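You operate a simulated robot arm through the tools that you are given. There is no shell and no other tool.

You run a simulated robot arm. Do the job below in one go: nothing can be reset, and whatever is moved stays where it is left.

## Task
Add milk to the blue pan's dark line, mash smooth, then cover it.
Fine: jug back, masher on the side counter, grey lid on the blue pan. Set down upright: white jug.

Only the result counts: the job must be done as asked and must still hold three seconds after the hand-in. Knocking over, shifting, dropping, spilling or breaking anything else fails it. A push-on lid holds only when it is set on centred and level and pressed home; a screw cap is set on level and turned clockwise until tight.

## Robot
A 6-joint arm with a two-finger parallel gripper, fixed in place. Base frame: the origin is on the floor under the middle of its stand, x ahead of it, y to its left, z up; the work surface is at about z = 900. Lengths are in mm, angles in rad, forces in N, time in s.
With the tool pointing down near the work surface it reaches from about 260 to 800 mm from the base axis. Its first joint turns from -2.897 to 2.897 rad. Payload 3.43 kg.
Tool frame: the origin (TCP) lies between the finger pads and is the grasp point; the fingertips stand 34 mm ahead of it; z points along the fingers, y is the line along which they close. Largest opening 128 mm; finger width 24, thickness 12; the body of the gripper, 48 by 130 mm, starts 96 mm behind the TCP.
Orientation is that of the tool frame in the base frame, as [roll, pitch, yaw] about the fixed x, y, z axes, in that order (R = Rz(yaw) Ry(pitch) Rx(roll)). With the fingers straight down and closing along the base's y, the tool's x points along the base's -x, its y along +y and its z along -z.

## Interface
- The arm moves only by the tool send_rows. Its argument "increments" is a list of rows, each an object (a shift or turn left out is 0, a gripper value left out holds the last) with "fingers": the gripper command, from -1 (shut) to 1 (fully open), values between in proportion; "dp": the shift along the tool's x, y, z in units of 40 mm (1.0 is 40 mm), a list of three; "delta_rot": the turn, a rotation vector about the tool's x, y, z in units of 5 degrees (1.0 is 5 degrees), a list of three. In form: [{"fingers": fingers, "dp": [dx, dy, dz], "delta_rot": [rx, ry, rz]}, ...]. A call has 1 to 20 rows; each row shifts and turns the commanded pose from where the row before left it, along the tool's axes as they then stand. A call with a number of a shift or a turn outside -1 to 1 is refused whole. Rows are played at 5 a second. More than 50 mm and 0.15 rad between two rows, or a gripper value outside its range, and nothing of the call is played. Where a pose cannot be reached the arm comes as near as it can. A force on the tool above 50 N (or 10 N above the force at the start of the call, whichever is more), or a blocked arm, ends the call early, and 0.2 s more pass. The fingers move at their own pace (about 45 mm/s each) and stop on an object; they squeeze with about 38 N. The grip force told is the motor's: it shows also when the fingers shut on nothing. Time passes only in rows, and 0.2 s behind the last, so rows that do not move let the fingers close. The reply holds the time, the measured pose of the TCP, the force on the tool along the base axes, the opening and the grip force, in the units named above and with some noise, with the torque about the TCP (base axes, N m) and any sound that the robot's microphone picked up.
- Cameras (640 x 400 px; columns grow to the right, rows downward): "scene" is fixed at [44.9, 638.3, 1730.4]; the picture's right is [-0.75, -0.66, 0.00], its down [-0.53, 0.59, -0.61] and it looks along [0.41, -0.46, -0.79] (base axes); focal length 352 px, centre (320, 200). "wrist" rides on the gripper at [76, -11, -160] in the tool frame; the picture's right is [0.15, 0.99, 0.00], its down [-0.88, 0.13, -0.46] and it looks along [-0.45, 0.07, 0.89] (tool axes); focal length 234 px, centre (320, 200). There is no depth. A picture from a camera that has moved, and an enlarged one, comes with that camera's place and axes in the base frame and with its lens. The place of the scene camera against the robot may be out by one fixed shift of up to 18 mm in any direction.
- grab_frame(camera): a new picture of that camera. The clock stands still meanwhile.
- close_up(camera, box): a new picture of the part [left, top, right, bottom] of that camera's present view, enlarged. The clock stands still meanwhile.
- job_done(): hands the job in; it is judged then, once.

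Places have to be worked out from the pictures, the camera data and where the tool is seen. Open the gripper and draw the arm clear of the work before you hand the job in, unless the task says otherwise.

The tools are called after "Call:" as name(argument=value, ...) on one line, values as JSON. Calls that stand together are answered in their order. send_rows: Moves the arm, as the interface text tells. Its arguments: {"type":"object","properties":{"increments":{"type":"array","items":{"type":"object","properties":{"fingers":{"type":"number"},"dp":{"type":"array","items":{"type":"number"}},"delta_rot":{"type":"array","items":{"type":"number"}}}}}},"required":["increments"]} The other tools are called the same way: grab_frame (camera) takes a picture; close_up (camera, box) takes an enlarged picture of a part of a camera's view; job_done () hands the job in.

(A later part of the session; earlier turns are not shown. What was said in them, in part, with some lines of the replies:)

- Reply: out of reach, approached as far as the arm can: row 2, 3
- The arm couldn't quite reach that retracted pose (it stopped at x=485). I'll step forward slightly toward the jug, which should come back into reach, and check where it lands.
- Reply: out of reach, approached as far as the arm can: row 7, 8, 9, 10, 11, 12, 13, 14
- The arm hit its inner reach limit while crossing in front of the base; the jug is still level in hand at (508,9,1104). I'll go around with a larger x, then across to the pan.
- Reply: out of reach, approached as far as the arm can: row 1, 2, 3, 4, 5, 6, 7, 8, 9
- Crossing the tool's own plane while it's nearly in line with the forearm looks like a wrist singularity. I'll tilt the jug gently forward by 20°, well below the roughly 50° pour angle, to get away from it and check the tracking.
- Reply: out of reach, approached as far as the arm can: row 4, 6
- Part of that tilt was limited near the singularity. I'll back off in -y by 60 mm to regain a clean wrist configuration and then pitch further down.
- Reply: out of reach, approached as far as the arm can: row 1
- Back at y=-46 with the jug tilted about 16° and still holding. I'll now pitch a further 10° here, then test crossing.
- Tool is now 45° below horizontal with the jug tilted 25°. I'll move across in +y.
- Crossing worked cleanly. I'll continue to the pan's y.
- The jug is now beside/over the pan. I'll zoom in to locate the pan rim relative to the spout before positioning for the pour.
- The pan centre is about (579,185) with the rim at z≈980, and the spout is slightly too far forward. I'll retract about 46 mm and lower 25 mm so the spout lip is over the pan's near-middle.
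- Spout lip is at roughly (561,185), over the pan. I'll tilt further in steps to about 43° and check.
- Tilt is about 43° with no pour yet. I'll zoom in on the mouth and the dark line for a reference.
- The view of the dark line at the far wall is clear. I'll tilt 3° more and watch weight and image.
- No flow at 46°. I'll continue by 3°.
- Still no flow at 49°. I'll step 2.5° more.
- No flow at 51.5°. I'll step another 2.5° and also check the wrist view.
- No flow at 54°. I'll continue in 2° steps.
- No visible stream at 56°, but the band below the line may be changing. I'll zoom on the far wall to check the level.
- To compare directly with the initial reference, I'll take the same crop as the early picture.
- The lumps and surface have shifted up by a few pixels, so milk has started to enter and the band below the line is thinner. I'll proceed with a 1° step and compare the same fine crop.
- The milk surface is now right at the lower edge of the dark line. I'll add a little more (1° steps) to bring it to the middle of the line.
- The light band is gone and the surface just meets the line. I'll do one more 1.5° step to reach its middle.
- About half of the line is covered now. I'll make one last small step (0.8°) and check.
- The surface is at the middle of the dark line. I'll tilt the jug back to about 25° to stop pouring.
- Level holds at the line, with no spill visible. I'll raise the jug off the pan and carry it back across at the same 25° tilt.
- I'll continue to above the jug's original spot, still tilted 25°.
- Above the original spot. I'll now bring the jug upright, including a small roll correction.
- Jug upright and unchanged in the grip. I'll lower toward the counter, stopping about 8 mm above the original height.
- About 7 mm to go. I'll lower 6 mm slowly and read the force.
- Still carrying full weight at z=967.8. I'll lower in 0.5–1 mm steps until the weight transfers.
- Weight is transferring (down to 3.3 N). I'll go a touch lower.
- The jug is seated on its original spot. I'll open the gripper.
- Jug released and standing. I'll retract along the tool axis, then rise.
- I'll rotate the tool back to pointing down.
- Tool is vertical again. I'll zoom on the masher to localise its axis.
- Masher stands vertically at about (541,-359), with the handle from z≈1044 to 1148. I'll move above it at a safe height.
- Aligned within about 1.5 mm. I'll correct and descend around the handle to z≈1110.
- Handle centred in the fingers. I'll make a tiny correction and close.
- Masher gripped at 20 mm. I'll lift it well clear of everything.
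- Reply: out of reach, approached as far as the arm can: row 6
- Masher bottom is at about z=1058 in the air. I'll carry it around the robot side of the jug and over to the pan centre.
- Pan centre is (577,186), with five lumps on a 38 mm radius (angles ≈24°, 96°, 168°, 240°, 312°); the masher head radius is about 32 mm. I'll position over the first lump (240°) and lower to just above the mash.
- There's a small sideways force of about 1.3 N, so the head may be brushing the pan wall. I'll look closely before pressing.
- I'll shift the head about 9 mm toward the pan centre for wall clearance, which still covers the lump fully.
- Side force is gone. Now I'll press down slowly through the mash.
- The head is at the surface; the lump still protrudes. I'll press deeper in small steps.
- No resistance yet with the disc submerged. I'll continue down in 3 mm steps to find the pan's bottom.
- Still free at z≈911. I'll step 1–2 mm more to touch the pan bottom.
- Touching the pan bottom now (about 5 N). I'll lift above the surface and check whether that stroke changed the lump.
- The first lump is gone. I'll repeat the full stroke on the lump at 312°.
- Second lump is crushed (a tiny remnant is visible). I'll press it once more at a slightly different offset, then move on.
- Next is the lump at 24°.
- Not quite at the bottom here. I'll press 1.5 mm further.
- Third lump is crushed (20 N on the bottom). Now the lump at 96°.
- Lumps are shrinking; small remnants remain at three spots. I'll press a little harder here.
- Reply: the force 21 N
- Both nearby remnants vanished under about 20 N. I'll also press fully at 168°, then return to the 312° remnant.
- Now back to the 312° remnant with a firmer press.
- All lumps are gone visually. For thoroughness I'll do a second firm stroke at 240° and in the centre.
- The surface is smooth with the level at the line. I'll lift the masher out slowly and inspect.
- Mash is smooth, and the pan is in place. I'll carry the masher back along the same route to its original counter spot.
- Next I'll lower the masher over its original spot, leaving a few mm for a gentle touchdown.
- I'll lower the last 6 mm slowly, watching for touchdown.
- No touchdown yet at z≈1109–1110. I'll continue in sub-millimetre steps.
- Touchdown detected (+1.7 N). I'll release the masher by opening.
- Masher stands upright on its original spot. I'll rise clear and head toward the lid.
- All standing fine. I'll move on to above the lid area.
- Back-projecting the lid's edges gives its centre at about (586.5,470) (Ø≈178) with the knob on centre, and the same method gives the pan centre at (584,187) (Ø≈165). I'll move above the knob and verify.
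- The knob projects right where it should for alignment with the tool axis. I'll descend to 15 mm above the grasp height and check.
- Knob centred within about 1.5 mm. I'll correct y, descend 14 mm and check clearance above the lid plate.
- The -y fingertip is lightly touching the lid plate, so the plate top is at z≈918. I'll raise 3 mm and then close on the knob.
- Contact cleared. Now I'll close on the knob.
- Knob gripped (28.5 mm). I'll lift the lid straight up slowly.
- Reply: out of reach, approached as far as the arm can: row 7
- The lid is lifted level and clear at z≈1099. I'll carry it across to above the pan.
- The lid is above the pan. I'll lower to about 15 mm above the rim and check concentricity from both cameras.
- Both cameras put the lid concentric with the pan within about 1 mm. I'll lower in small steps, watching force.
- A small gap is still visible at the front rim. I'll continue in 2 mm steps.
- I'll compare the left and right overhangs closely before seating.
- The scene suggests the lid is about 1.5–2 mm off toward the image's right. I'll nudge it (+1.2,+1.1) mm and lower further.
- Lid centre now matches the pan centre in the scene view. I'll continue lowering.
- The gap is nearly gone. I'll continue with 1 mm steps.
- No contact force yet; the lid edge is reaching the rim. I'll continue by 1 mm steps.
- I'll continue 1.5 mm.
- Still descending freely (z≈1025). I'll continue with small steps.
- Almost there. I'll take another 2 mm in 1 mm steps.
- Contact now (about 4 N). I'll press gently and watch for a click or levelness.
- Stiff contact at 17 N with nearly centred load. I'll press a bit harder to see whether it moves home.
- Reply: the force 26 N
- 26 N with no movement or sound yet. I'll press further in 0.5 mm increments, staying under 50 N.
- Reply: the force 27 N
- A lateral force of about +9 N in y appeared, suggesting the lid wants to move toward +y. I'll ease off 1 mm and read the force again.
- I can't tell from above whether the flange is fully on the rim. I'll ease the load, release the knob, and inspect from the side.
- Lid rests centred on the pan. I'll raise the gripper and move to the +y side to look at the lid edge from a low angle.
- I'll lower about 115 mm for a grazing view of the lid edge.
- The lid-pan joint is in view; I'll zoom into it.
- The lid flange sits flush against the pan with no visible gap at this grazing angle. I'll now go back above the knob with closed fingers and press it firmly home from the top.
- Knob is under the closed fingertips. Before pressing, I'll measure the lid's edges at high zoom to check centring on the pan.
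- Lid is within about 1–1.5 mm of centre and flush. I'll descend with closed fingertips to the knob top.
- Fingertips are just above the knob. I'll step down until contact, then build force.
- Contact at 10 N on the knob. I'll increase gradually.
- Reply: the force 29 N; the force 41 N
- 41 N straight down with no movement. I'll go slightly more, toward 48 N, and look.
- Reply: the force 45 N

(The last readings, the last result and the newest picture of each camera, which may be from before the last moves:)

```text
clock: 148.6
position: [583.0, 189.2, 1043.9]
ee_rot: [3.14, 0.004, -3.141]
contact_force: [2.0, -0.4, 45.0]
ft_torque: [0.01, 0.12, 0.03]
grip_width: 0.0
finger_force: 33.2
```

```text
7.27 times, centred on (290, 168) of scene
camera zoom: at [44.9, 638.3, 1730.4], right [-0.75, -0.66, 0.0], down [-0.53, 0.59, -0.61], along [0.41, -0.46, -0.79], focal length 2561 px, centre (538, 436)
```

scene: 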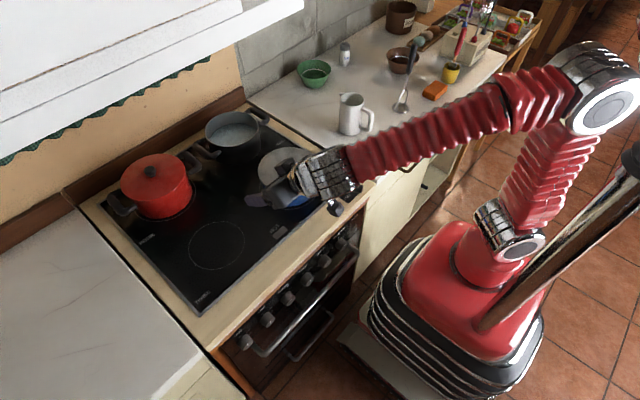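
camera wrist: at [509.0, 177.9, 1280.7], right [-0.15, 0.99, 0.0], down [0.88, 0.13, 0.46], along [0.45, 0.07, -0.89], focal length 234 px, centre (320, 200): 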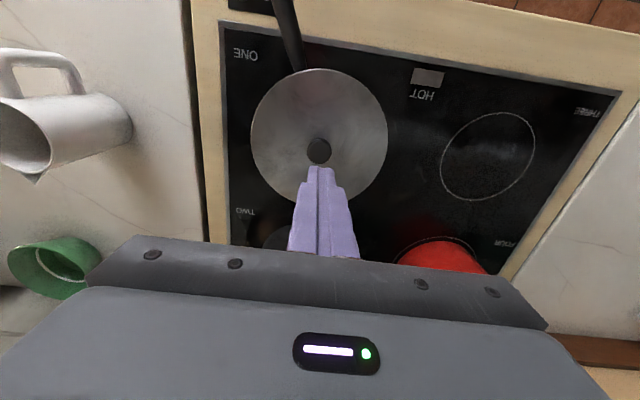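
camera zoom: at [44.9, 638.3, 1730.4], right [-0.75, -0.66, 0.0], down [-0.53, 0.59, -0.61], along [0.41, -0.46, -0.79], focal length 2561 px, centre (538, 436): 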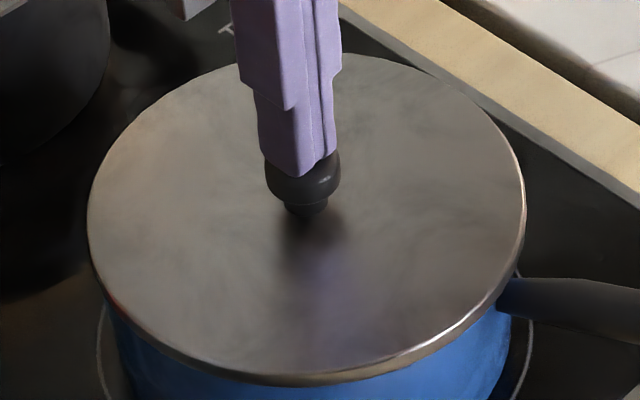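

At 45 N the lid doesn't move, and geometry from the grazing view puts the flange bottom at z≈974, flush with the rim. I'll lift off gently.

Call:
send_rows(increments=[{"dp": [0, 0, -0.03]}, {"dp": [0, 0, -0.05]}, {"dp": [0, 0, -0.3]}, {"dp": [0, 0, -0.7]}, {"dp": [0, 0, -0.8]}, {"dp": [0, 0, -0.8]}, {"dp": [0, 0, 0]}])

Call:
grab_frame(camera="scene")

Call:
close_up(camera="scene", box=[255, 140, 325, 195])

```text
clock: 150.2
position: [584.5, 188.1, 1149.8]
ee_rot: [3.14, -0.002, 3.14]
contact_force: [0.9, 0.0, -0.6]
ft_torque: [0.02, 0.0, 0.04]
grip_width: 0.0
finger_force: 33.0
```

```text
taken
```

scene: 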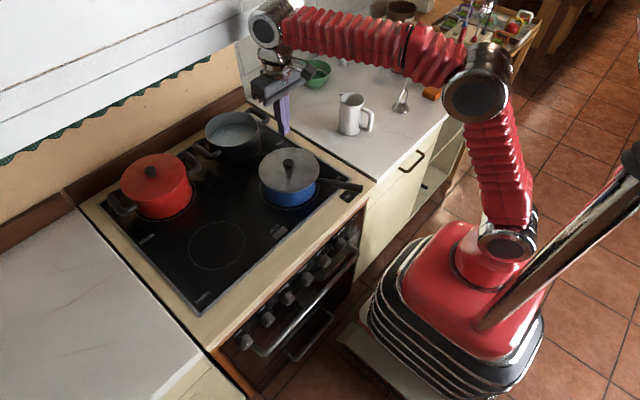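

```text
7.27 times, centred on (290, 168) of scene
camera zoom: at [44.9, 638.3, 1730.4], right [-0.75, -0.66, 0.0], down [-0.53, 0.59, -0.61], along [0.41, -0.46, -0.79], focal length 2561 px, centre (538, 436)
```

zoom: 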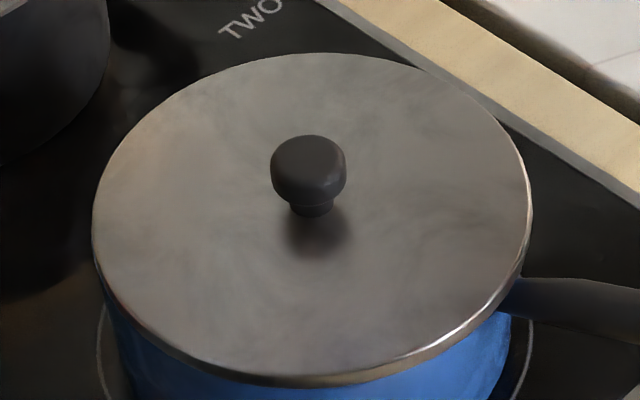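

The lid slid about 2 mm in -x on lift-off and is now about 3.5 mm off centre, so it needs recentring. I'll open the gripper and measure from the wrist camera.

Call:
send_rows(increments=[{"fingers": 0.6}, {"fingers": 0.6}, {"fingers": 0.6}, {"fingers": 0.6}, {"fingers": 0.6}, {"fingers": 0.6}])

Call:
close_up(camera="wrist", box=[240, 55, 400, 215])

Call:
close_up(camera="scene", box=[250, 155, 285, 190])

Call:
close_up(camera="scene", box=[290, 155, 325, 190])

```text
clock: 151.6
position: [584.8, 187.6, 1149.8]
ee_rot: [3.141, 0.0, 3.141]
contact_force: [0.7, 0.1, 0.5]
ft_torque: [0.01, -0.01, 0.01]
grip_width: 102.4
finger_force: 0.1
```

```text
2.50 times, centred on (320, 135) of wrist
camera zoom: at [509.9, 177.3, 1307.9], right [-0.15, 0.99, 0.0], down [0.88, 0.13, 0.46], along [0.45, 0.07, -0.89], focal length 585 px, centre (320, 362)
```

zoom: 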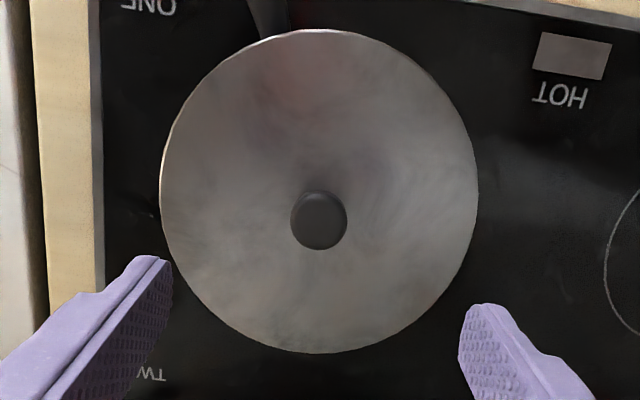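

```text
11.43 times, centred on (268, 172) of scene
camera zoom: at [44.9, 638.3, 1730.4], right [-0.75, -0.66, 0.0], down [-0.53, 0.59, -0.61], along [0.41, -0.46, -0.79], focal length 4024 px, centre (920, 514)
```

zoom: 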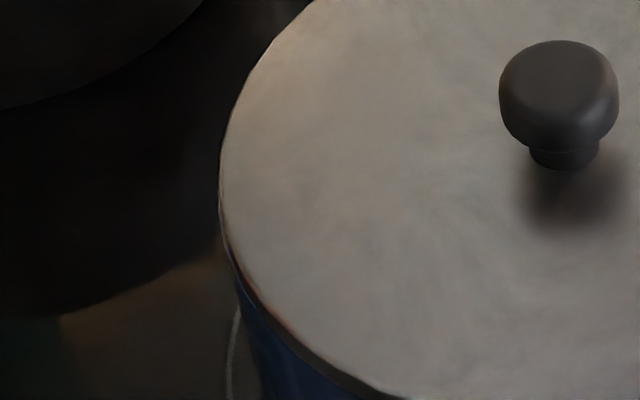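

```text
11.43 times, centred on (308, 172) of scene
camera zoom: at [44.9, 638.3, 1730.4], right [-0.75, -0.66, 0.0], down [-0.53, 0.59, -0.61], along [0.41, -0.46, -0.79], focal length 4024 px, centre (463, 514)
```

zoom: 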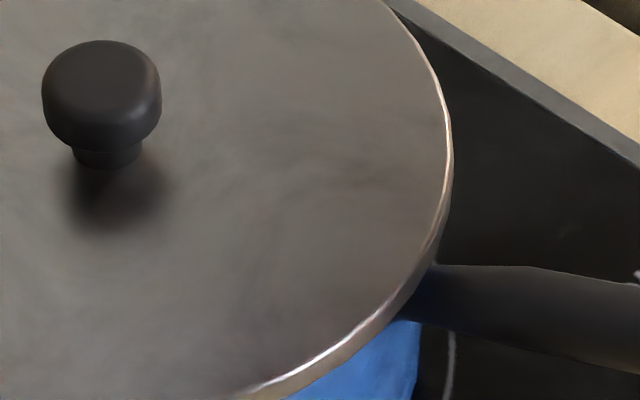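

I want a near-horizontal look at the joint before adjusting. I'll move to the side again and pitch further (30° below horizontal).

Call:
send_rows(increments=[{"dp": [0.55, 0.825, 0]}, {"dp": [0.55, 0.825, 0]}, {"dp": [0.55, 0.825, 0]}, {"dp": [0.55, 0.825, 0]}, {"dp": [0.55, 0.825, 0]}, {"delta_rot": [0, -1, 0]}, {"delta_rot": [0, -1, 0]}, {"delta_rot": [0, -1, 0]}, {"delta_rot": [0, -1, 0]}, {"delta_rot": [0, -1, 0]}, {"delta_rot": [0, -1, 0]}, {"delta_rot": [0, -1, 0]}, {"delta_rot": [0, -1, 0]}, {"delta_rot": [0, -1, 0]}, {"delta_rot": [0, -1, 0]}, {"delta_rot": [0, -1, 0]}, {"delta_rot": [0, -1, 0]}, {"dp": [0, 0, 0]}])

Call:
send_rows(increments=[{"dp": [0.4, 0, 0.23]}, {"dp": [0.714, 0, 0.412]}, {"dp": [0.714, 0, 0.412]}, {"dp": [0.714, 0, 0.412]}, {"dp": [0.714, 0, 0.412]}, {"dp": [0.3, 0, 0.17]}, {"dp": [0, 0, 0]}])

Call:
grab_frame(camera="wrist")

Call:
grab_frame(camera="scene")

```text
clock: 155.4
position: [474.0, 354.4, 1150.8]
ee_rot: [3.137, 1.048, 3.139]
contact_force: [0.4, 0.8, -0.2]
ft_torque: [0.01, -0.03, 0.01]
grip_width: 102.4
finger_force: 0.2
```

```text
clock: 157.0
position: [473.1, 354.9, 985.1]
ee_rot: [3.138, 1.047, 3.137]
contact_force: [0.9, -0.1, -0.1]
ft_torque: [-0.01, 0.03, -0.01]
grip_width: 102.5
finger_force: 0.1
```

```text
taken
camera wrist: at [298.3, 344.8, 999.7], right [-0.07, 0.99, -0.12], down [0.05, 0.13, 0.99], along [1.0, 0.07, -0.05], focal length 234 px, centre (320, 200)
```

wrist: 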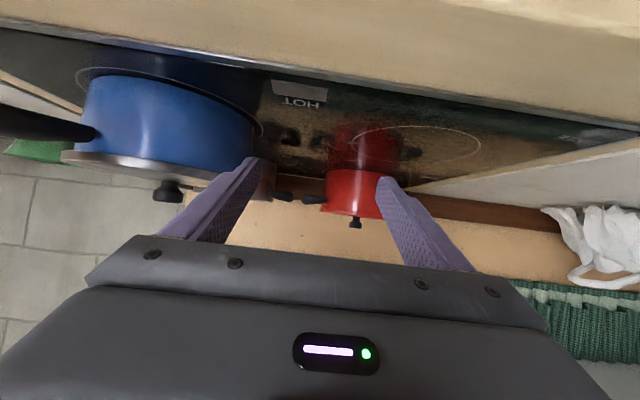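

```text
taken
```

scene: 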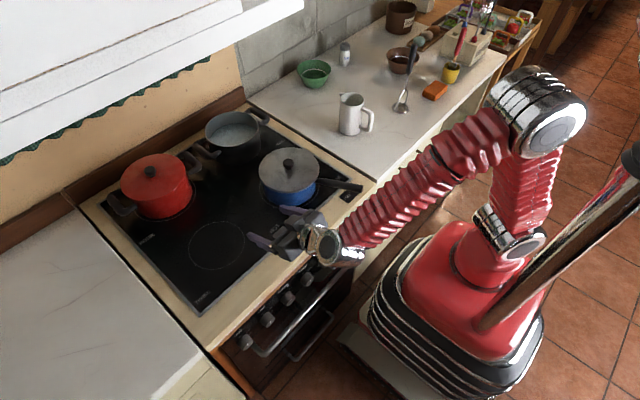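

Excellent grazing view. I'll zoom onto the lid-pan joint on both ends.

Call:
close_up(camera="wrist", box=[50, 130, 160, 210])

Call:
close_up(camera="wrist", box=[150, 130, 260, 210])

Call:
close_up(camera="wrist", box=[50, 60, 280, 210])

```text
5.00 times, centred on (105, 170) of wrist
camera zoom: at [298.3, 344.8, 999.7], right [-0.07, 0.99, -0.12], down [0.05, 0.13, 0.99], along [1.0, 0.07, -0.05], focal length 1171 px, centre (1395, 350)
```

zoom: 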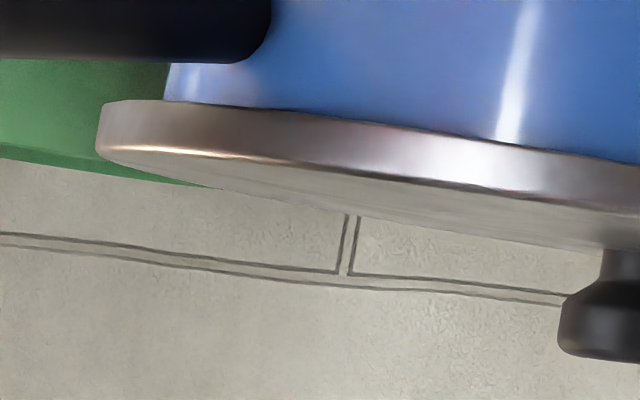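

```text
5.00 times, centred on (205, 170) of wrist
camera zoom: at [298.3, 344.8, 999.7], right [-0.07, 0.99, -0.12], down [0.05, 0.13, 0.99], along [1.0, 0.07, -0.05], focal length 1171 px, centre (895, 350)
```

zoom: 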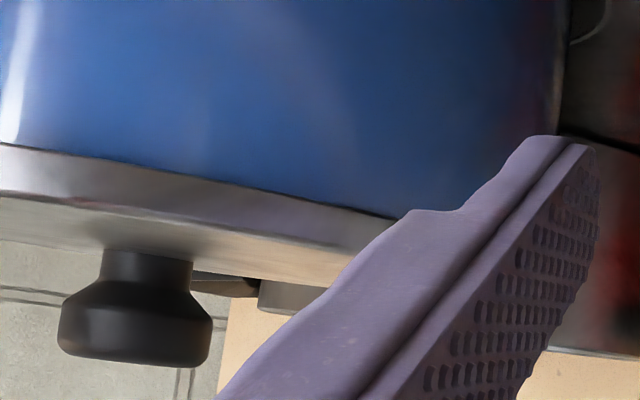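

```text
2.67 times, centred on (165, 135) of wrist
camera zoom: at [298.3, 344.8, 999.7], right [-0.07, 0.99, -0.12], down [0.05, 0.13, 0.99], along [1.0, 0.07, -0.05], focal length 624 px, centre (733, 373)
```

zoom: 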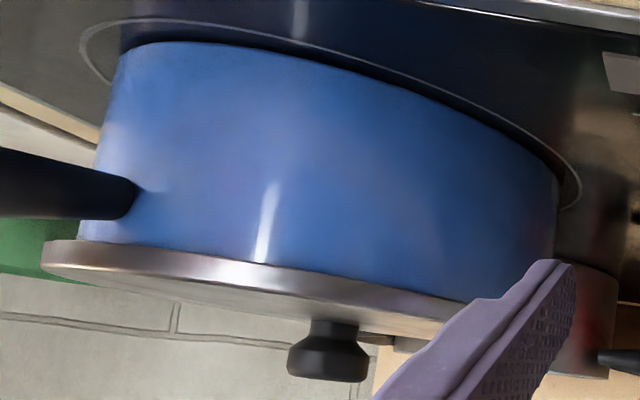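

The lid sits flush on the rim with no gap, but it overhangs more toward -x/-y. My in-hand position before (TCP ≈ (584,189.4)) was well centred, so I'll re-grip the knob, recentre, and press again. First, back above the lid.

Call:
send_rows(increments=[{"dp": [-0.4, 0, -0.23]}, {"dp": [-0.714, 0, -0.412]}, {"dp": [-0.714, 0, -0.412]}, {"dp": [-0.714, 0, -0.412]}, {"dp": [-0.714, 0, -0.412]}, {"dp": [-0.3, 0, -0.17]}, {"dp": [0, 0, 0]}])

Call:
send_rows(increments=[{"delta_rot": [0, 1, 0]}, {"delta_rot": [0, 1, 0]}, {"delta_rot": [0, 1, 0]}, {"delta_rot": [0, 1, 0]}, {"delta_rot": [0, 1, 0]}, {"delta_rot": [0, 1, 0]}, {"delta_rot": [0, 1, 0]}, {"delta_rot": [0, 1, 0]}, {"delta_rot": [0, 1, 0]}, {"delta_rot": [0, 1, 0]}, {"delta_rot": [0, 1, 0]}, {"delta_rot": [0, 1, 0]}, {"dp": [-0.535, -0.83, 0]}, {"dp": [-0.535, -0.83, 0]}, {"dp": [-0.535, -0.83, 0]}, {"dp": [-0.535, -0.83, 0]}, {"dp": [-0.535, -0.83, 0]}, {"dp": [0, 0, 0]}])

Call:
close_up(camera="wrist", box=[240, 55, 400, 215])

```text
clock: 158.6
position: [474.5, 354.4, 1149.7]
ee_rot: [3.137, 1.047, 3.138]
contact_force: [-0.4, -0.7, -0.2]
ft_torque: [0.0, 0.0, 0.0]
grip_width: 102.4
finger_force: 0.1
```

```text
clock: 162.4
position: [578.7, 186.4, 1149.6]
ee_rot: [3.14, 0.0, 3.14]
contact_force: [-0.3, -0.4, -0.2]
ft_torque: [0.0, -0.04, 0.0]
grip_width: 102.7
finger_force: 0.0
```

```text
2.50 times, centred on (320, 135) of wrist
camera zoom: at [504.3, 175.2, 1309.7], right [-0.15, 0.99, 0.0], down [0.88, 0.13, 0.46], along [0.45, 0.07, -0.89], focal length 585 px, centre (320, 362)
```

zoom: 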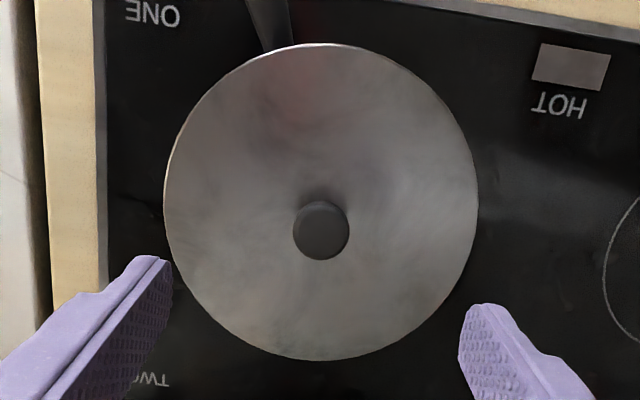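

Knob is at about (580.9,187.3). I'll align and descend around it.

Call:
send_rows(increments=[{"dp": [-0.055, 0.022, 0.6]}, {"dp": [0, 0, 0.8]}, {"dp": [0, 0, 0.8]}, {"dp": [0, 0, 0.6]}, {"dp": [0, 0, 0.25]}, {"dp": [0, 0, 0]}])

Call:
close_up(camera="wrist", box=[200, 100, 440, 260])

```text
clock: 163.8
position: [581.4, 188.5, 1026.8]
ee_rot: [3.14, 0.0, -3.141]
contact_force: [0.6, -0.6, 0.3]
ft_torque: [0.0, 0.02, 0.0]
grip_width: 102.6
finger_force: 0.0
```

```text
2.50 times, centred on (320, 180) of wrist
camera zoom: at [506.5, 177.1, 1186.1], right [-0.15, 0.99, 0.0], down [0.88, 0.13, 0.46], along [0.45, 0.07, -0.89], focal length 585 px, centre (320, 250)
```

zoom: 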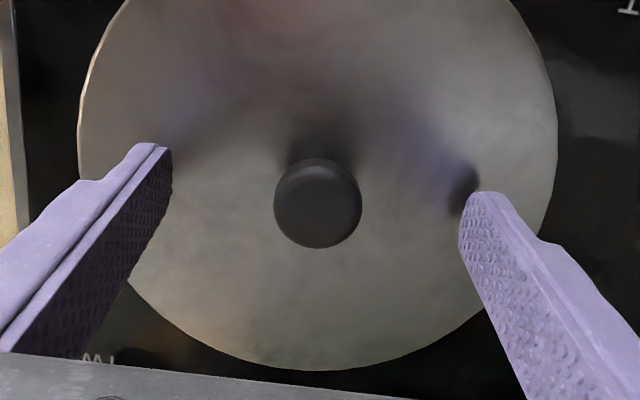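

Aligned within 0.5 mm. I'll descend 5.5 mm and close on the knob.

Call:
send_rows(increments=[{"dp": [0, 0, 0.07]}, {"dp": [0, 0, 0.065]}, {"dp": [0, 0, 0]}, {"fingers": -0.3}, {"fingers": -1}, {"fingers": -1}, {"fingers": -1}, {"fingers": -1}, {"fingers": -1}, {"fingers": -1}])

Call:
close_up(camera="scene", box=[255, 140, 325, 195])

```text
clock: 166.0
position: [582.8, 188.3, 1021.1]
ee_rot: [3.14, 0.0, 3.142]
contact_force: [-0.4, -0.6, 0.1]
ft_torque: [-0.02, 0.0, -0.02]
grip_width: 28.5
finger_force: 37.9
```

```text
7.27 times, centred on (290, 168) of scene
camera zoom: at [44.9, 638.3, 1730.4], right [-0.75, -0.66, 0.0], down [-0.53, 0.59, -0.61], along [0.41, -0.46, -0.79], focal length 2561 px, centre (538, 436)
```

zoom: 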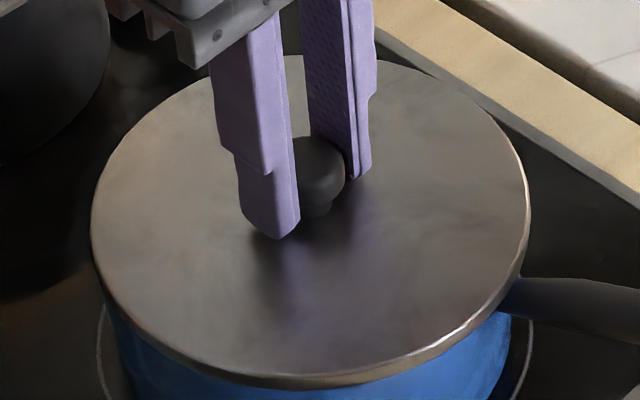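

Gripped. I'll lift 10 mm, shift (+2.7,+1.8) mm to recentre, and check in the scene view.

Call:
send_rows(increments=[{"dp": [0, 0, -0.12]}, {"dp": [0, 0, -0.13]}, {"dp": [-0.0675, 0.045, 0]}, {"dp": [0, 0, 0]}])

Call:
close_up(camera="scene", box=[255, 140, 325, 195])

```text
clock: 167.0
position: [586.1, 190.6, 1031.5]
ee_rot: [3.14, -0.001, -3.141]
contact_force: [0.6, 0.1, -2.5]
ft_torque: [0.0, 0.01, 0.01]
grip_width: 28.8
finger_force: 37.4
```

```text
7.27 times, centred on (290, 168) of scene
camera zoom: at [44.9, 638.3, 1730.4], right [-0.75, -0.66, 0.0], down [-0.53, 0.59, -0.61], along [0.41, -0.46, -0.79], focal length 2561 px, centre (538, 436)
```

zoom: 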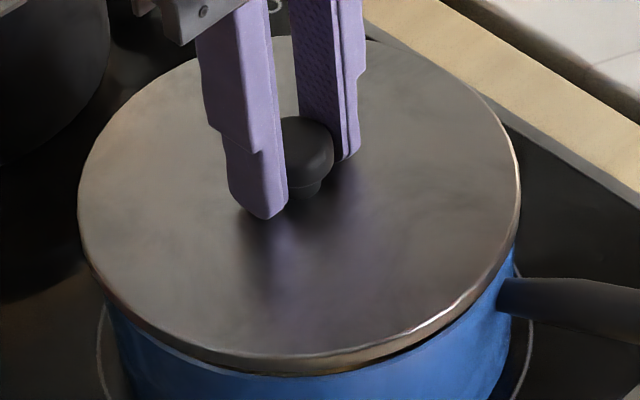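

Nearly centred (about 0.8 mm toward the image's left). I'll make a tiny correction and lower back to contact.

Call:
send_rows(increments=[{"dp": [0.0125, -0.01, 0.1]}, {"dp": [0, 0, 0.1]}, {"dp": [0, 0, 0.03]}, {"dp": [0, 0, 0.02]}, {"dp": [0, 0, 0]}])

Call:
close_up(camera="scene", box=[255, 140, 325, 195])

```text
clock: 168.2
position: [585.4, 190.0, 1022.8]
ee_rot: [3.14, 0.0, 3.141]
contact_force: [0.2, -0.5, -1.9]
ft_torque: [0.01, 0.0, 0.0]
grip_width: 28.5
finger_force: 38.2
```

```text
7.27 times, centred on (290, 168) of scene
camera zoom: at [44.9, 638.3, 1730.4], right [-0.75, -0.66, 0.0], down [-0.53, 0.59, -0.61], along [0.41, -0.46, -0.79], focal length 2561 px, centre (538, 436)
```

zoom: 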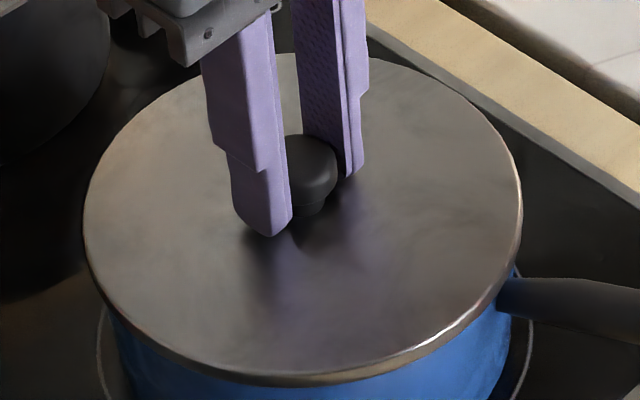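

Lid centre matches the pan centre now. I'll lower to contact and press in grip.

Call:
send_rows(increments=[{"dp": [0, 0, 0.025]}, {"dp": [0, 0, 0.015]}, {"dp": [0, 0, 0]}])

```text
clock: 169.0
position: [586.0, 189.9, 1021.4]
ee_rot: [3.139, 0.003, 3.141]
contact_force: [0.6, -3.9, 18.3]
ft_torque: [-0.05, 0.64, -0.12]
grip_width: 28.2
finger_force: 38.3
```

18 N with load biased to the -x side. I'll press harder and watch whether it evens out.

Call:
send_rows(increments=[{"dp": [0, 0, 0.015]}, {"dp": [0, 0, 0]}])

Call:
send_rows(increments=[{"dp": [0, 0, 0.015]}, {"dp": [0, 0, 0]}])

```text
clock: 169.6
position: [584.8, 191.3, 1020.6]
ee_rot: [3.139, 0.003, 3.141]
contact_force: [0.5, -7.4, 25.0]
ft_torque: [-0.11, -0.06, -0.12]
grip_width: 28.7
finger_force: 37.8
```

```text
clock: 170.2
position: [584.5, 191.2, 1019.9]
ee_rot: [3.138, 0.002, -3.14]
contact_force: [2.4, -5.3, 25.5]
ft_torque: [-0.07, -0.09, -0.12]
grip_width: 28.9
finger_force: 37.6
```

The knob starts to slip at about 25 N in grip. I'll ease off to light contact and release slowly.

Call:
send_rows(increments=[{"dp": [0, 0, -0.02]}, {"dp": [0, 0, -0.01]}, {"dp": [0, 0, 0]}])

```text
clock: 171.0
position: [585.0, 190.4, 1019.9]
ee_rot: [3.139, -0.002, 3.141]
contact_force: [2.8, -3.4, 11.8]
ft_torque: [-0.01, -0.48, -0.14]
grip_width: 28.6
finger_force: 37.9
```

Call:
send_rows(increments=[{"dp": [0, 0, -0.012]}, {"dp": [0, 0, -0.008]}, {"dp": [0, 0, 0]}])

Call:
close_up(camera="scene", box=[255, 140, 325, 195])

```text
clock: 171.8
position: [583.8, 191.4, 1018.4]
ee_rot: [3.139, -0.003, 3.141]
contact_force: [0.4, 0.0, -1.9]
ft_torque: [-0.01, -0.01, 0.02]
grip_width: 28.4
finger_force: 37.8
```

```text
7.27 times, centred on (290, 168) of scene
camera zoom: at [44.9, 638.3, 1730.4], right [-0.75, -0.66, 0.0], down [-0.53, 0.59, -0.61], along [0.41, -0.46, -0.79], focal length 2561 px, centre (538, 436)
```

zoom: 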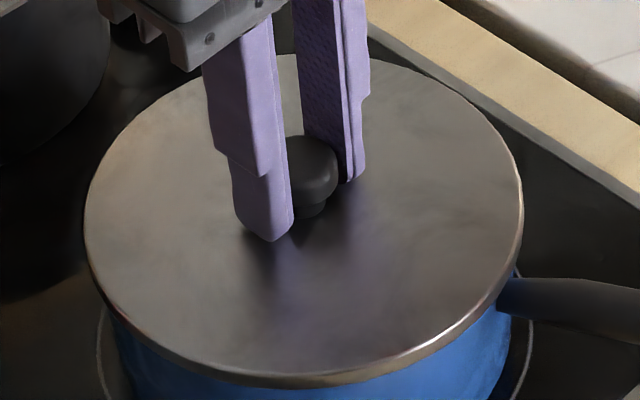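

The lid is hanging right at the rim (1.9 N weight), centred in the scene view. I'll lower 0.4 mm to rest it and release with minimal load.

Call:
send_rows(increments=[{"dp": [0, 0, 0.01]}, {"dp": [0, 0, 0]}, {"dp": [0, 0, 0]}])

```text
clock: 172.6
position: [585.1, 190.5, 1021.0]
ee_rot: [3.139, -0.001, -3.141]
contact_force: [-0.1, 0.0, -2.0]
ft_torque: [-0.01, 0.0, 0.03]
grip_width: 28.5
finger_force: 38.7
```

Call:
send_rows(increments=[{"dp": [0, 0, 0.01]}, {"dp": [0, 0, 0]}, {"dp": [0, 0, 0]}])

```text
clock: 173.4
position: [585.4, 190.1, 1021.0]
ee_rot: [3.139, -0.001, 3.141]
contact_force: [0.2, 0.3, -1.4]
ft_torque: [-0.02, 0.05, 0.0]
grip_width: 28.8
finger_force: 38.3
```

Nearly weightless contact. I'll release slowly now.

Call:
send_rows(increments=[{"dp": [0, 0, 0.006]}, {"fingers": -0.45}, {"fingers": -0.3}, {"fingers": 0}, {"fingers": 0.4}, {"fingers": 0.4}, {"fingers": 0.4}])

Call:
close_up(camera="scene", box=[255, 140, 325, 195])

Call:
close_up(camera="wrist", box=[200, 100, 440, 260])

```text
clock: 175.0
position: [584.6, 189.8, 1019.0]
ee_rot: [3.141, -0.001, -3.141]
contact_force: [-0.6, 0.4, -0.4]
ft_torque: [0.03, 0.02, 0.01]
grip_width: 89.7
finger_force: 0.1
```

```text
7.27 times, centred on (290, 168) of scene
camera zoom: at [44.9, 638.3, 1730.4], right [-0.75, -0.66, 0.0], down [-0.53, 0.59, -0.61], along [0.41, -0.46, -0.79], focal length 2561 px, centre (538, 436)
```

zoom: 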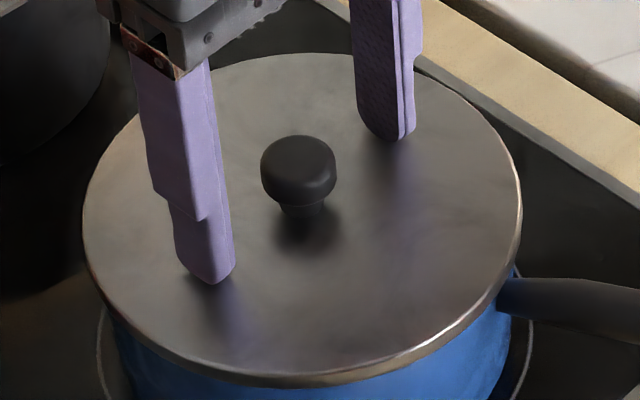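

```text
2.50 times, centred on (320, 180) of wrist
camera zoom: at [510.5, 179.1, 1179.0], right [-0.15, 0.99, 0.0], down [0.88, 0.13, 0.46], along [0.45, 0.07, -0.89], focal length 585 px, centre (320, 250)
```

zoom: 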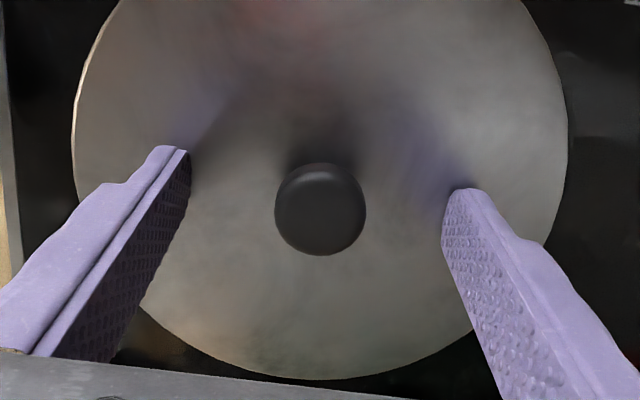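

The lid stayed centred after release. I'll raise, close the fingers, and press once more from the top with moderate force.

Call:
send_rows(increments=[{"dp": [0, 0, -0.4]}, {"dp": [0, 0, -0.6]}, {"dp": [0, 0, 0], "fingers": -1}, {"fingers": -1}, {"fingers": -1}, {"fingers": -1}, {"fingers": -1}, {"fingers": -1}, {"fingers": -1}])

Call:
close_up(camera="wrist", box=[240, 75, 400, 235])

Call:
close_up(camera="scene", box=[255, 140, 325, 195])

```text
clock: 177.0
position: [584.4, 191.6, 1059.9]
ee_rot: [3.141, -0.002, 3.14]
contact_force: [-0.6, 0.7, -0.5]
ft_torque: [0.02, 0.03, -0.02]
grip_width: 0.2
finger_force: 32.6
```

```text
2.50 times, centred on (320, 155) of wrist
camera zoom: at [509.6, 179.5, 1218.6], right [-0.15, 0.99, 0.0], down [0.88, 0.13, 0.46], along [0.45, 0.07, -0.89], focal length 585 px, centre (320, 312)
```

zoom: 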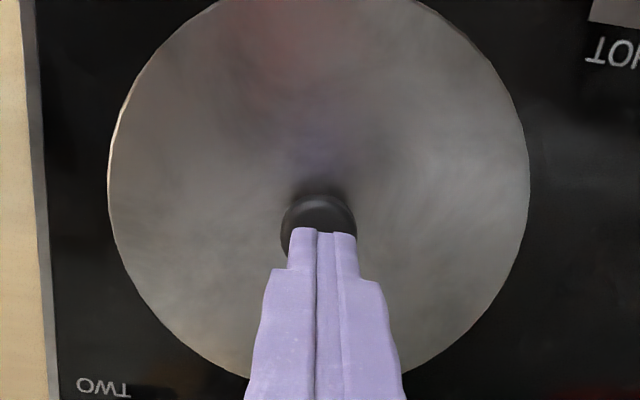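

```text
7.27 times, centred on (290, 168) of scene
camera zoom: at [44.9, 638.3, 1730.4], right [-0.75, -0.66, 0.0], down [-0.53, 0.59, -0.61], along [0.41, -0.46, -0.79], focal length 2561 px, centre (538, 436)
```

zoom: 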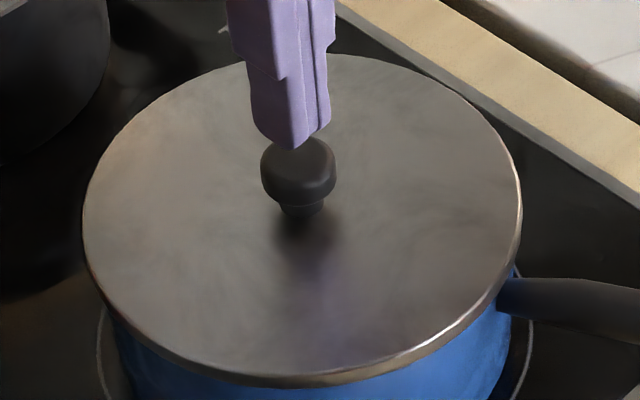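

Fingertips are right above the knob. I'll descend and press to about 25–30 N.

Call:
send_rows(increments=[{"dp": [0, 0, 0.2]}, {"dp": [0, 0, 0.15]}, {"dp": [0, 0, 0.04]}, {"dp": [0, 0, 0]}])

```text
clock: 178.0
position: [584.9, 190.7, 1045.4]
ee_rot: [3.139, 0.0, -3.14]
contact_force: [-2.2, -2.1, 8.1]
ft_torque: [-0.06, 0.11, 0.01]
grip_width: 0.0
finger_force: 33.3
```

Call:
send_rows(increments=[{"dp": [0, 0, 0.02]}, {"dp": [0, 0, 0]}])

Call:
send_rows(increments=[{"dp": [0, 0, 0.012]}, {"dp": [0, 0, 0]}])

Call:
close_up(camera="scene", box=[255, 140, 325, 195])

```text
clock: 178.6
position: [584.2, 190.8, 1044.1]
ee_rot: [3.138, 0.002, 3.139]
contact_force: [0.6, -3.5, 14.5]
ft_torque: [-0.17, 0.0, -0.01]
grip_width: 0.0
finger_force: 33.3
```

```text
clock: 179.2
position: [585.0, 189.7, 1043.8]
ee_rot: [3.138, 0.001, 3.142]
contact_force: [0.7, -4.8, 25.0]
ft_torque: [-0.14, 0.06, -0.04]
grip_width: 0.0
finger_force: 32.8
```

```text
7.27 times, centred on (290, 168) of scene
camera zoom: at [44.9, 638.3, 1730.4], right [-0.75, -0.66, 0.0], down [-0.53, 0.59, -0.61], along [0.41, -0.46, -0.79], focal length 2561 px, centre (538, 436)
```

zoom: 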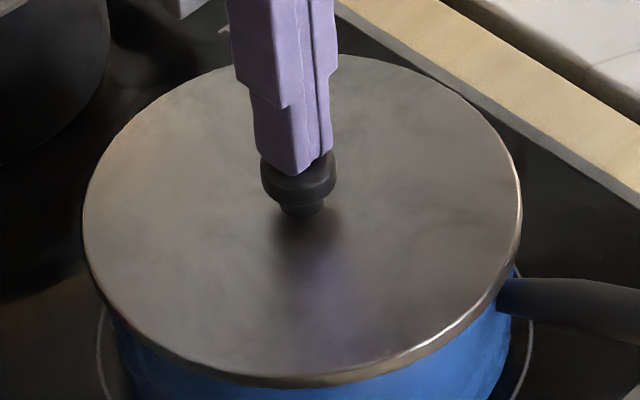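

25 N, lid steady. One more small step, then I'll unload very gradually.

Call:
send_rows(increments=[{"dp": [0, 0, 0.012]}, {"dp": [0, 0, 0]}])

Call:
send_rows(increments=[{"dp": [0, 0, -0.012]}, {"dp": [0, 0, -0.012]}, {"dp": [0, 0, -0.012]}, {"dp": [0, 0, -0.012]}, {"dp": [0, 0, 0]}])

Call:
close_up(camera="scene", box=[255, 140, 325, 195])

```text
clock: 179.8
position: [584.7, 190.7, 1043.6]
ee_rot: [3.139, 0.005, -3.141]
contact_force: [-1.0, -6.3, 38.7]
ft_torque: [-0.25, 0.12, 0.08]
grip_width: 0.0
finger_force: 33.3
```

```text
clock: 181.0
position: [585.2, 190.7, 1043.5]
ee_rot: [3.139, 0.0, 3.142]
contact_force: [8.9, -3.0, 21.5]
ft_torque: [-0.13, -0.29, -0.02]
grip_width: 0.0
finger_force: 33.2
```

```text
7.27 times, centred on (290, 168) of scene
camera zoom: at [44.9, 638.3, 1730.4], right [-0.75, -0.66, 0.0], down [-0.53, 0.59, -0.61], along [0.41, -0.46, -0.79], focal length 2561 px, centre (538, 436)
```

zoom: 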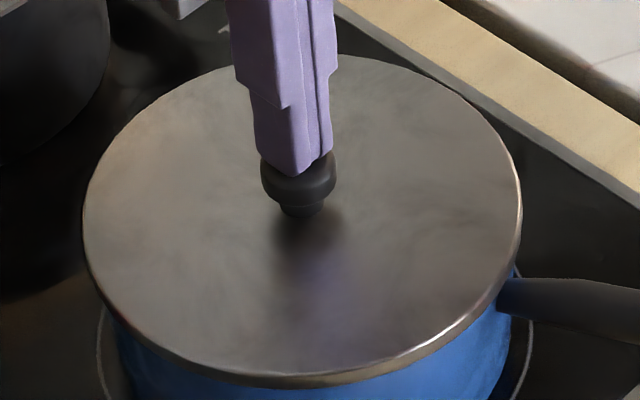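

Unloading creates a +x reaction on the tool of about 9 N, which would drag the lid toward -x. I'll cancel it with a small +x move before unloading further.

Call:
send_rows(increments=[{"dp": [-0.012, 0, 0]}, {"dp": [0, 0, 0]}])

```text
clock: 181.6
position: [584.3, 189.9, 1043.7]
ee_rot: [3.139, -0.001, -3.141]
contact_force: [1.1, -3.9, 15.3]
ft_torque: [-0.12, -0.15, -0.03]
grip_width: 0.0
finger_force: 33.0
```

Lateral x force cancelled. I'll continue unloading with the proportional +x compensation and a slight y relief.

Call:
send_rows(increments=[{"dp": [-0.004, -0.006, -0.012]}, {"dp": [-0.004, 0, -0.01]}, {"dp": [0, 0, 0]}])

```text
clock: 182.4
position: [585.6, 190.9, 1045.9]
ee_rot: [3.14, -0.002, -3.141]
contact_force: [-0.7, 0.1, 0.3]
ft_torque: [0.02, -0.01, 0.0]
grip_width: 0.0
finger_force: 32.7
```

Contact is released with no lateral load. I'll lift off and verify the lid stayed centred.

Call:
send_rows(increments=[{"dp": [0, 0, -0.1]}, {"dp": [0, 0, -0.4]}, {"dp": [0, 0, -0.8]}, {"dp": [0, 0, -0.8]}, {"dp": [0, 0, -0.5]}, {"dp": [0, 0, 0]}])

Call:
close_up(camera="scene", box=[255, 140, 325, 195])

Call:
grab_frame(camera="scene")

```text
clock: 183.8
position: [587.1, 190.4, 1151.4]
ee_rot: [3.14, 0.0, -3.141]
contact_force: [-0.2, 0.4, 0.1]
ft_torque: [0.02, 0.0, 0.02]
grip_width: 0.2
finger_force: 32.8
```

```text
7.27 times, centred on (290, 168) of scene
camera zoom: at [44.9, 638.3, 1730.4], right [-0.75, -0.66, 0.0], down [-0.53, 0.59, -0.61], along [0.41, -0.46, -0.79], focal length 2561 px, centre (538, 436)
```

zoom: 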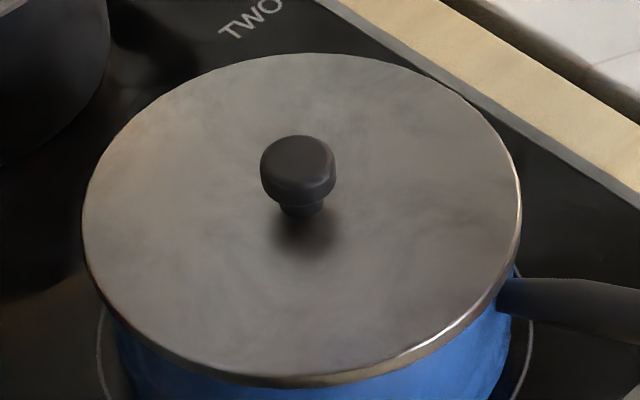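

```text
taken
```

scene: 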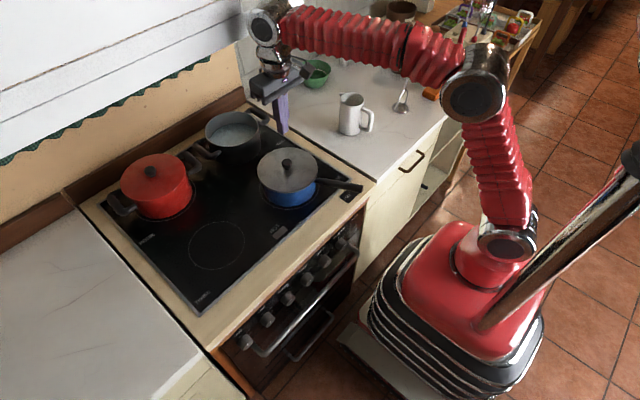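

The lid stayed put and centred. I'll do one more grazing inspection (fingers closed this time) to confirm it's flush and evenly overhanging.

Call:
send_rows(increments=[{"dp": [0.55, 0.825, 0]}, {"dp": [0.55, 0.825, 0]}, {"dp": [0.55, 0.825, 0]}, {"dp": [0.55, 0.825, 0]}, {"dp": [0.55, 0.825, 0]}, {"delta_rot": [0, -1, 0]}, {"delta_rot": [0, -1, 0]}, {"delta_rot": [0, -1, 0]}, {"delta_rot": [0, -1, 0]}, {"delta_rot": [0, -1, 0]}, {"delta_rot": [0, -1, 0]}, {"delta_rot": [0, -1, 0]}, {"delta_rot": [0, -1, 0]}, {"delta_rot": [0, -1, 0]}, {"delta_rot": [0, -1, 0]}, {"delta_rot": [0, -1, 0]}, {"delta_rot": [0, -1, 0]}, {"dp": [0, 0, 0]}])

Call:
send_rows(increments=[{"dp": [0.4, 0.3, 0.23]}, {"dp": [0.714, 0, 0.412]}, {"dp": [0.714, 0, 0.412]}, {"dp": [0.714, 0, 0.412]}, {"dp": [0.714, 0, 0.412]}, {"dp": [0.3, 0, 0.17]}, {"dp": [0, 0, 0]}])

Call:
grab_frame(camera="wrist")

Call:
close_up(camera="wrist", box=[30, 60, 280, 210])

```text
clock: 187.6
position: [474.9, 354.8, 1150.1]
ee_rot: [3.138, 1.048, 3.137]
contact_force: [0.4, 0.0, -0.2]
ft_torque: [-0.02, -0.01, 0.0]
grip_width: 0.0
finger_force: 32.7
```

```text
clock: 189.2
position: [474.5, 367.8, 984.1]
ee_rot: [3.136, 1.048, 3.136]
contact_force: [0.2, -0.1, -0.3]
ft_torque: [0.03, 0.0, -0.03]
grip_width: 0.2
finger_force: 32.8
```

```text
taken
camera wrist: at [300.0, 356.4, 998.5], right [-0.07, 0.99, -0.12], down [0.05, 0.13, 0.99], along [1.0, 0.07, -0.06], focal length 234 px, centre (320, 200)
```

wrist: 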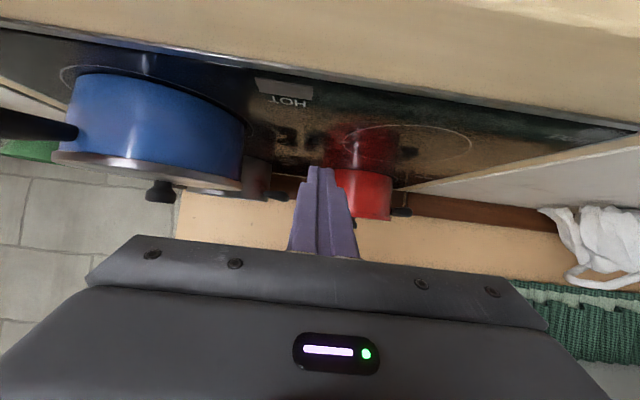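

```text
2.56 times, centred on (155, 135) of wrist
camera zoom: at [300.0, 356.4, 998.5], right [-0.07, 0.99, -0.12], down [0.05, 0.13, 0.99], along [1.0, 0.07, -0.06], focal length 600 px, centre (742, 366)
```

zoom: 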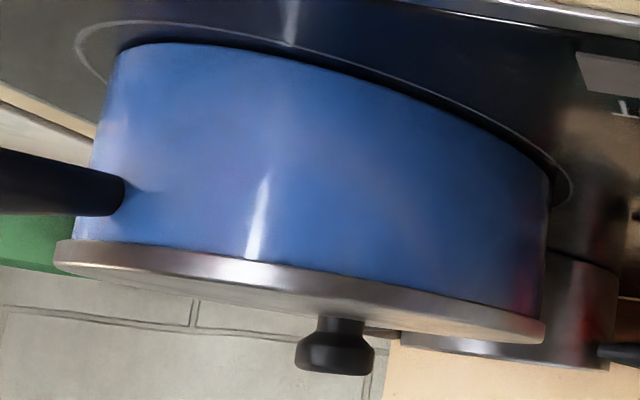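

Both lid ends are visible: overhang is about 5 mm left and 2 mm right, so it's centred within about 1.5 mm. I'll zoom on the joint for flushness.

Call:
close_up(camera="wrist", box=[40, 130, 150, 200])

Call:
close_up(camera="wrist", box=[150, 140, 260, 210])

```text
5.71 times, centred on (95, 165) of wrist
camera zoom: at [300.0, 356.4, 998.5], right [-0.07, 0.99, -0.12], down [0.05, 0.13, 0.99], along [1.0, 0.07, -0.06], focal length 1338 px, centre (1606, 400)
```

zoom: 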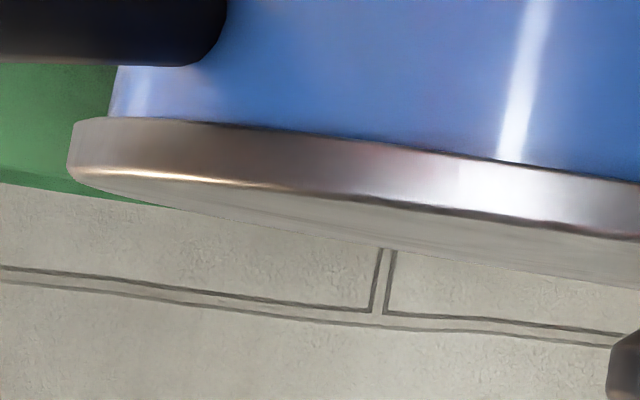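

```text
5.71 times, centred on (205, 175) of wrist
camera zoom: at [300.0, 356.4, 998.5], right [-0.07, 0.99, -0.12], down [0.05, 0.13, 0.99], along [1.0, 0.07, -0.06], focal length 1338 px, centre (977, 343)
```

zoom: 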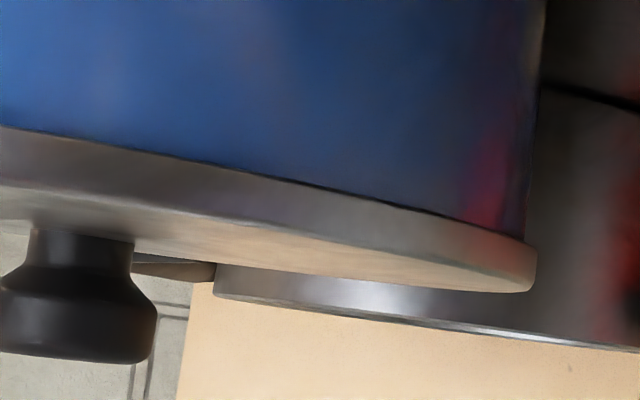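

The lid is flush, level and centred within about 1 mm. I'll withdraw: rise, turn the tool down, open the gripper and move clear.

Call:
send_rows(increments=[{"dp": [-0.4, 0, -0.23]}, {"dp": [-0.714, 0, -0.412]}, {"dp": [-0.714, 0, -0.412]}, {"dp": [-0.714, 0, -0.412]}, {"dp": [-0.714, 0, -0.412]}, {"dp": [-0.3, 0, -0.17]}, {"dp": [0, 0, 0]}])

Call:
send_rows(increments=[{"delta_rot": [0, 1, 0], "fingers": 1}, {"delta_rot": [0, 1, 0]}, {"delta_rot": [0, 1, 0]}, {"delta_rot": [0, 1, 0]}, {"delta_rot": [0, 1, 0]}, {"delta_rot": [0, 1, 0]}, {"delta_rot": [0, 1, 0]}, {"delta_rot": [0, 1, 0]}, {"delta_rot": [0, 1, 0]}, {"delta_rot": [0, 1, 0]}, {"delta_rot": [0, 1, 0]}, {"delta_rot": [0, 1, 0]}, {"dp": [0.2, 0, -0.7]}, {"dp": [0.2, 0, -0.7]}, {"dp": [0.2, 0, -0.7]}, {"dp": [0.2, 0, -0.7]}, {"dp": [0, 0, 0]}])

Call:
grab_frame(camera="scene")

Call:
grab_frame(camera="wrist")

```text
clock: 190.8
position: [476.3, 366.9, 1150.4]
ee_rot: [3.136, 1.046, 3.137]
contact_force: [-0.1, 0.1, -0.9]
ft_torque: [-0.01, -0.01, 0.0]
grip_width: 0.0
finger_force: 33.1
```

```text
clock: 194.4
position: [442.9, 367.8, 1262.5]
ee_rot: [3.14, -0.001, -3.142]
contact_force: [-0.4, 0.2, 0.3]
ft_torque: [0.0, 0.01, 0.04]
grip_width: 127.9
finger_force: 0.0
```

```text
taken
```

scene: 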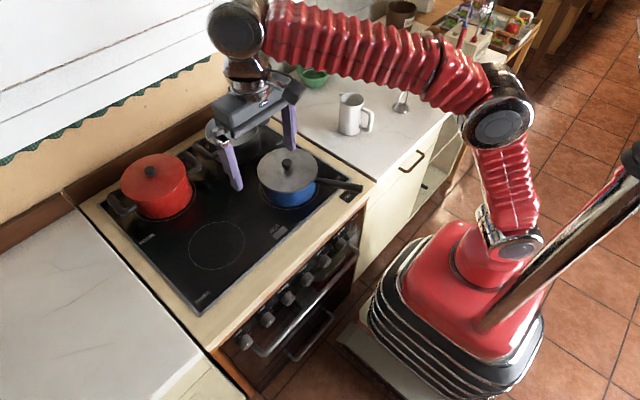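

```text
taken
camera wrist: at [368.4, 356.5, 1421.4], right [-0.15, 0.99, 0.0], down [0.88, 0.13, 0.46], along [0.45, 0.07, -0.89], focal length 234 px, centre (320, 200)
```

wrist: 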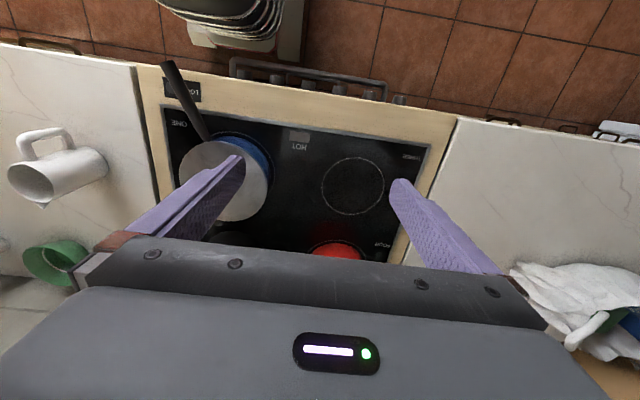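

Everything looks in place. I'll pull back toward the robot and take a final look at the jug, masher, and lid.

Call:
send_rows(increments=[{"dp": [0.7, -0.5, 0]}, {"dp": [0.7, -0.5, 0]}, {"dp": [0.6, -0.5, 0]}, {"dp": [0, 0, 0]}, {"dp": [0, 0, 0]}])

Call:
grab_frame(camera="scene")

Call:
close_up(camera="scene", box=[325, 60, 445, 140])

Call:
close_up(camera="scene", box=[240, 130, 370, 220])

```text
clock: 195.6
position: [363.5, 306.7, 1262.9]
ee_rot: [3.139, -0.001, 3.141]
contact_force: [-0.3, 0.2, 0.2]
ft_torque: [0.0, 0.02, 0.01]
grip_width: 127.9
finger_force: 0.1
```

```text
taken
```

scene: 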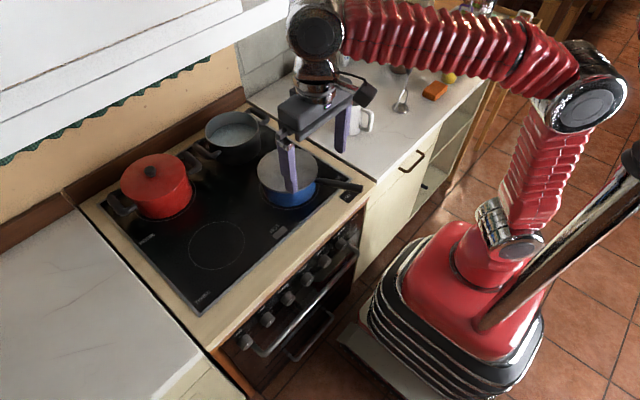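

```text
5.00 times, centred on (385, 100) of scene
camera zoom: at [44.9, 638.3, 1730.4], right [-0.75, -0.66, 0.0], down [-0.53, 0.59, -0.61], along [0.41, -0.46, -0.79], focal length 1761 px, centre (-5, 700)
```

zoom: 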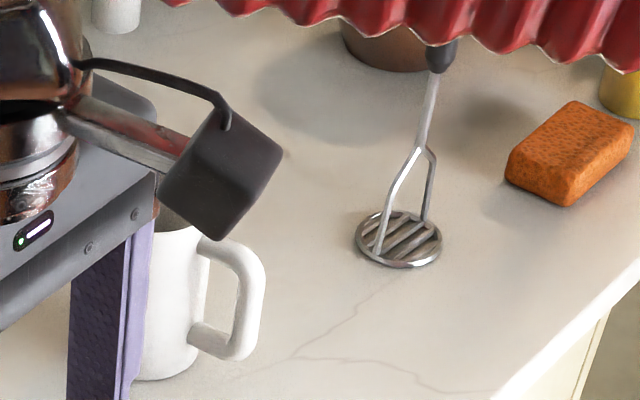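

```text
4.44 times, centred on (305, 175) of scene
camera zoom: at [44.9, 638.3, 1730.4], right [-0.75, -0.66, 0.0], down [-0.53, 0.59, -0.61], along [0.41, -0.46, -0.79], focal length 1565 px, centre (387, 311)
```

zoom: 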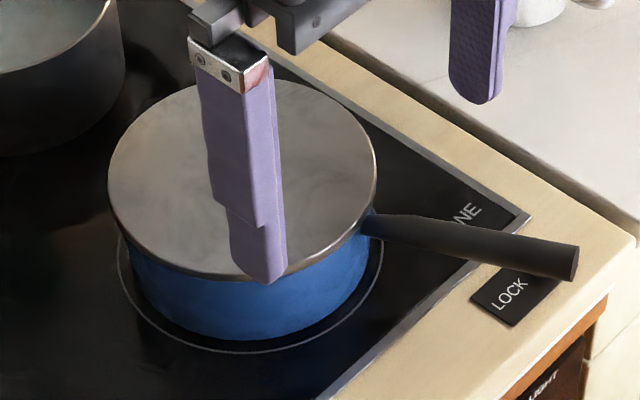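

The jug stands upright on its spot, the masher stands on the side counter, and the grey lid is seated on the blue pan. The gripper is open and clear at z≈1263, so I'm handing in.

Call:
job_done()

```text
The job is handed in.
```

The milk is in, the potatoes are mashed and the blue pan is covered. I've handed the job in but don't have the verdict yet.

- **Milk:** poured until the surface sat at the middle of the pan's dark line. I saw no spill in the pictures.
- **Mash:** all five lumps were pressed out, and the surface looked smooth before the lid went on.
- **White jug:** back on its original spot, standing upright.
- **Masher:** standing upright on the side counter, where it started.
- **Grey lid:** flush and level on the blue pan, centred to within about 1–1.5 mm, and pressed down with about 39 N. I didn't hear or feel it click. It slid about 2 mm after the first press, so I re-centred it and pressed again; it stayed put after that.

The gripper is open and the arm is pulled back clear of the work.
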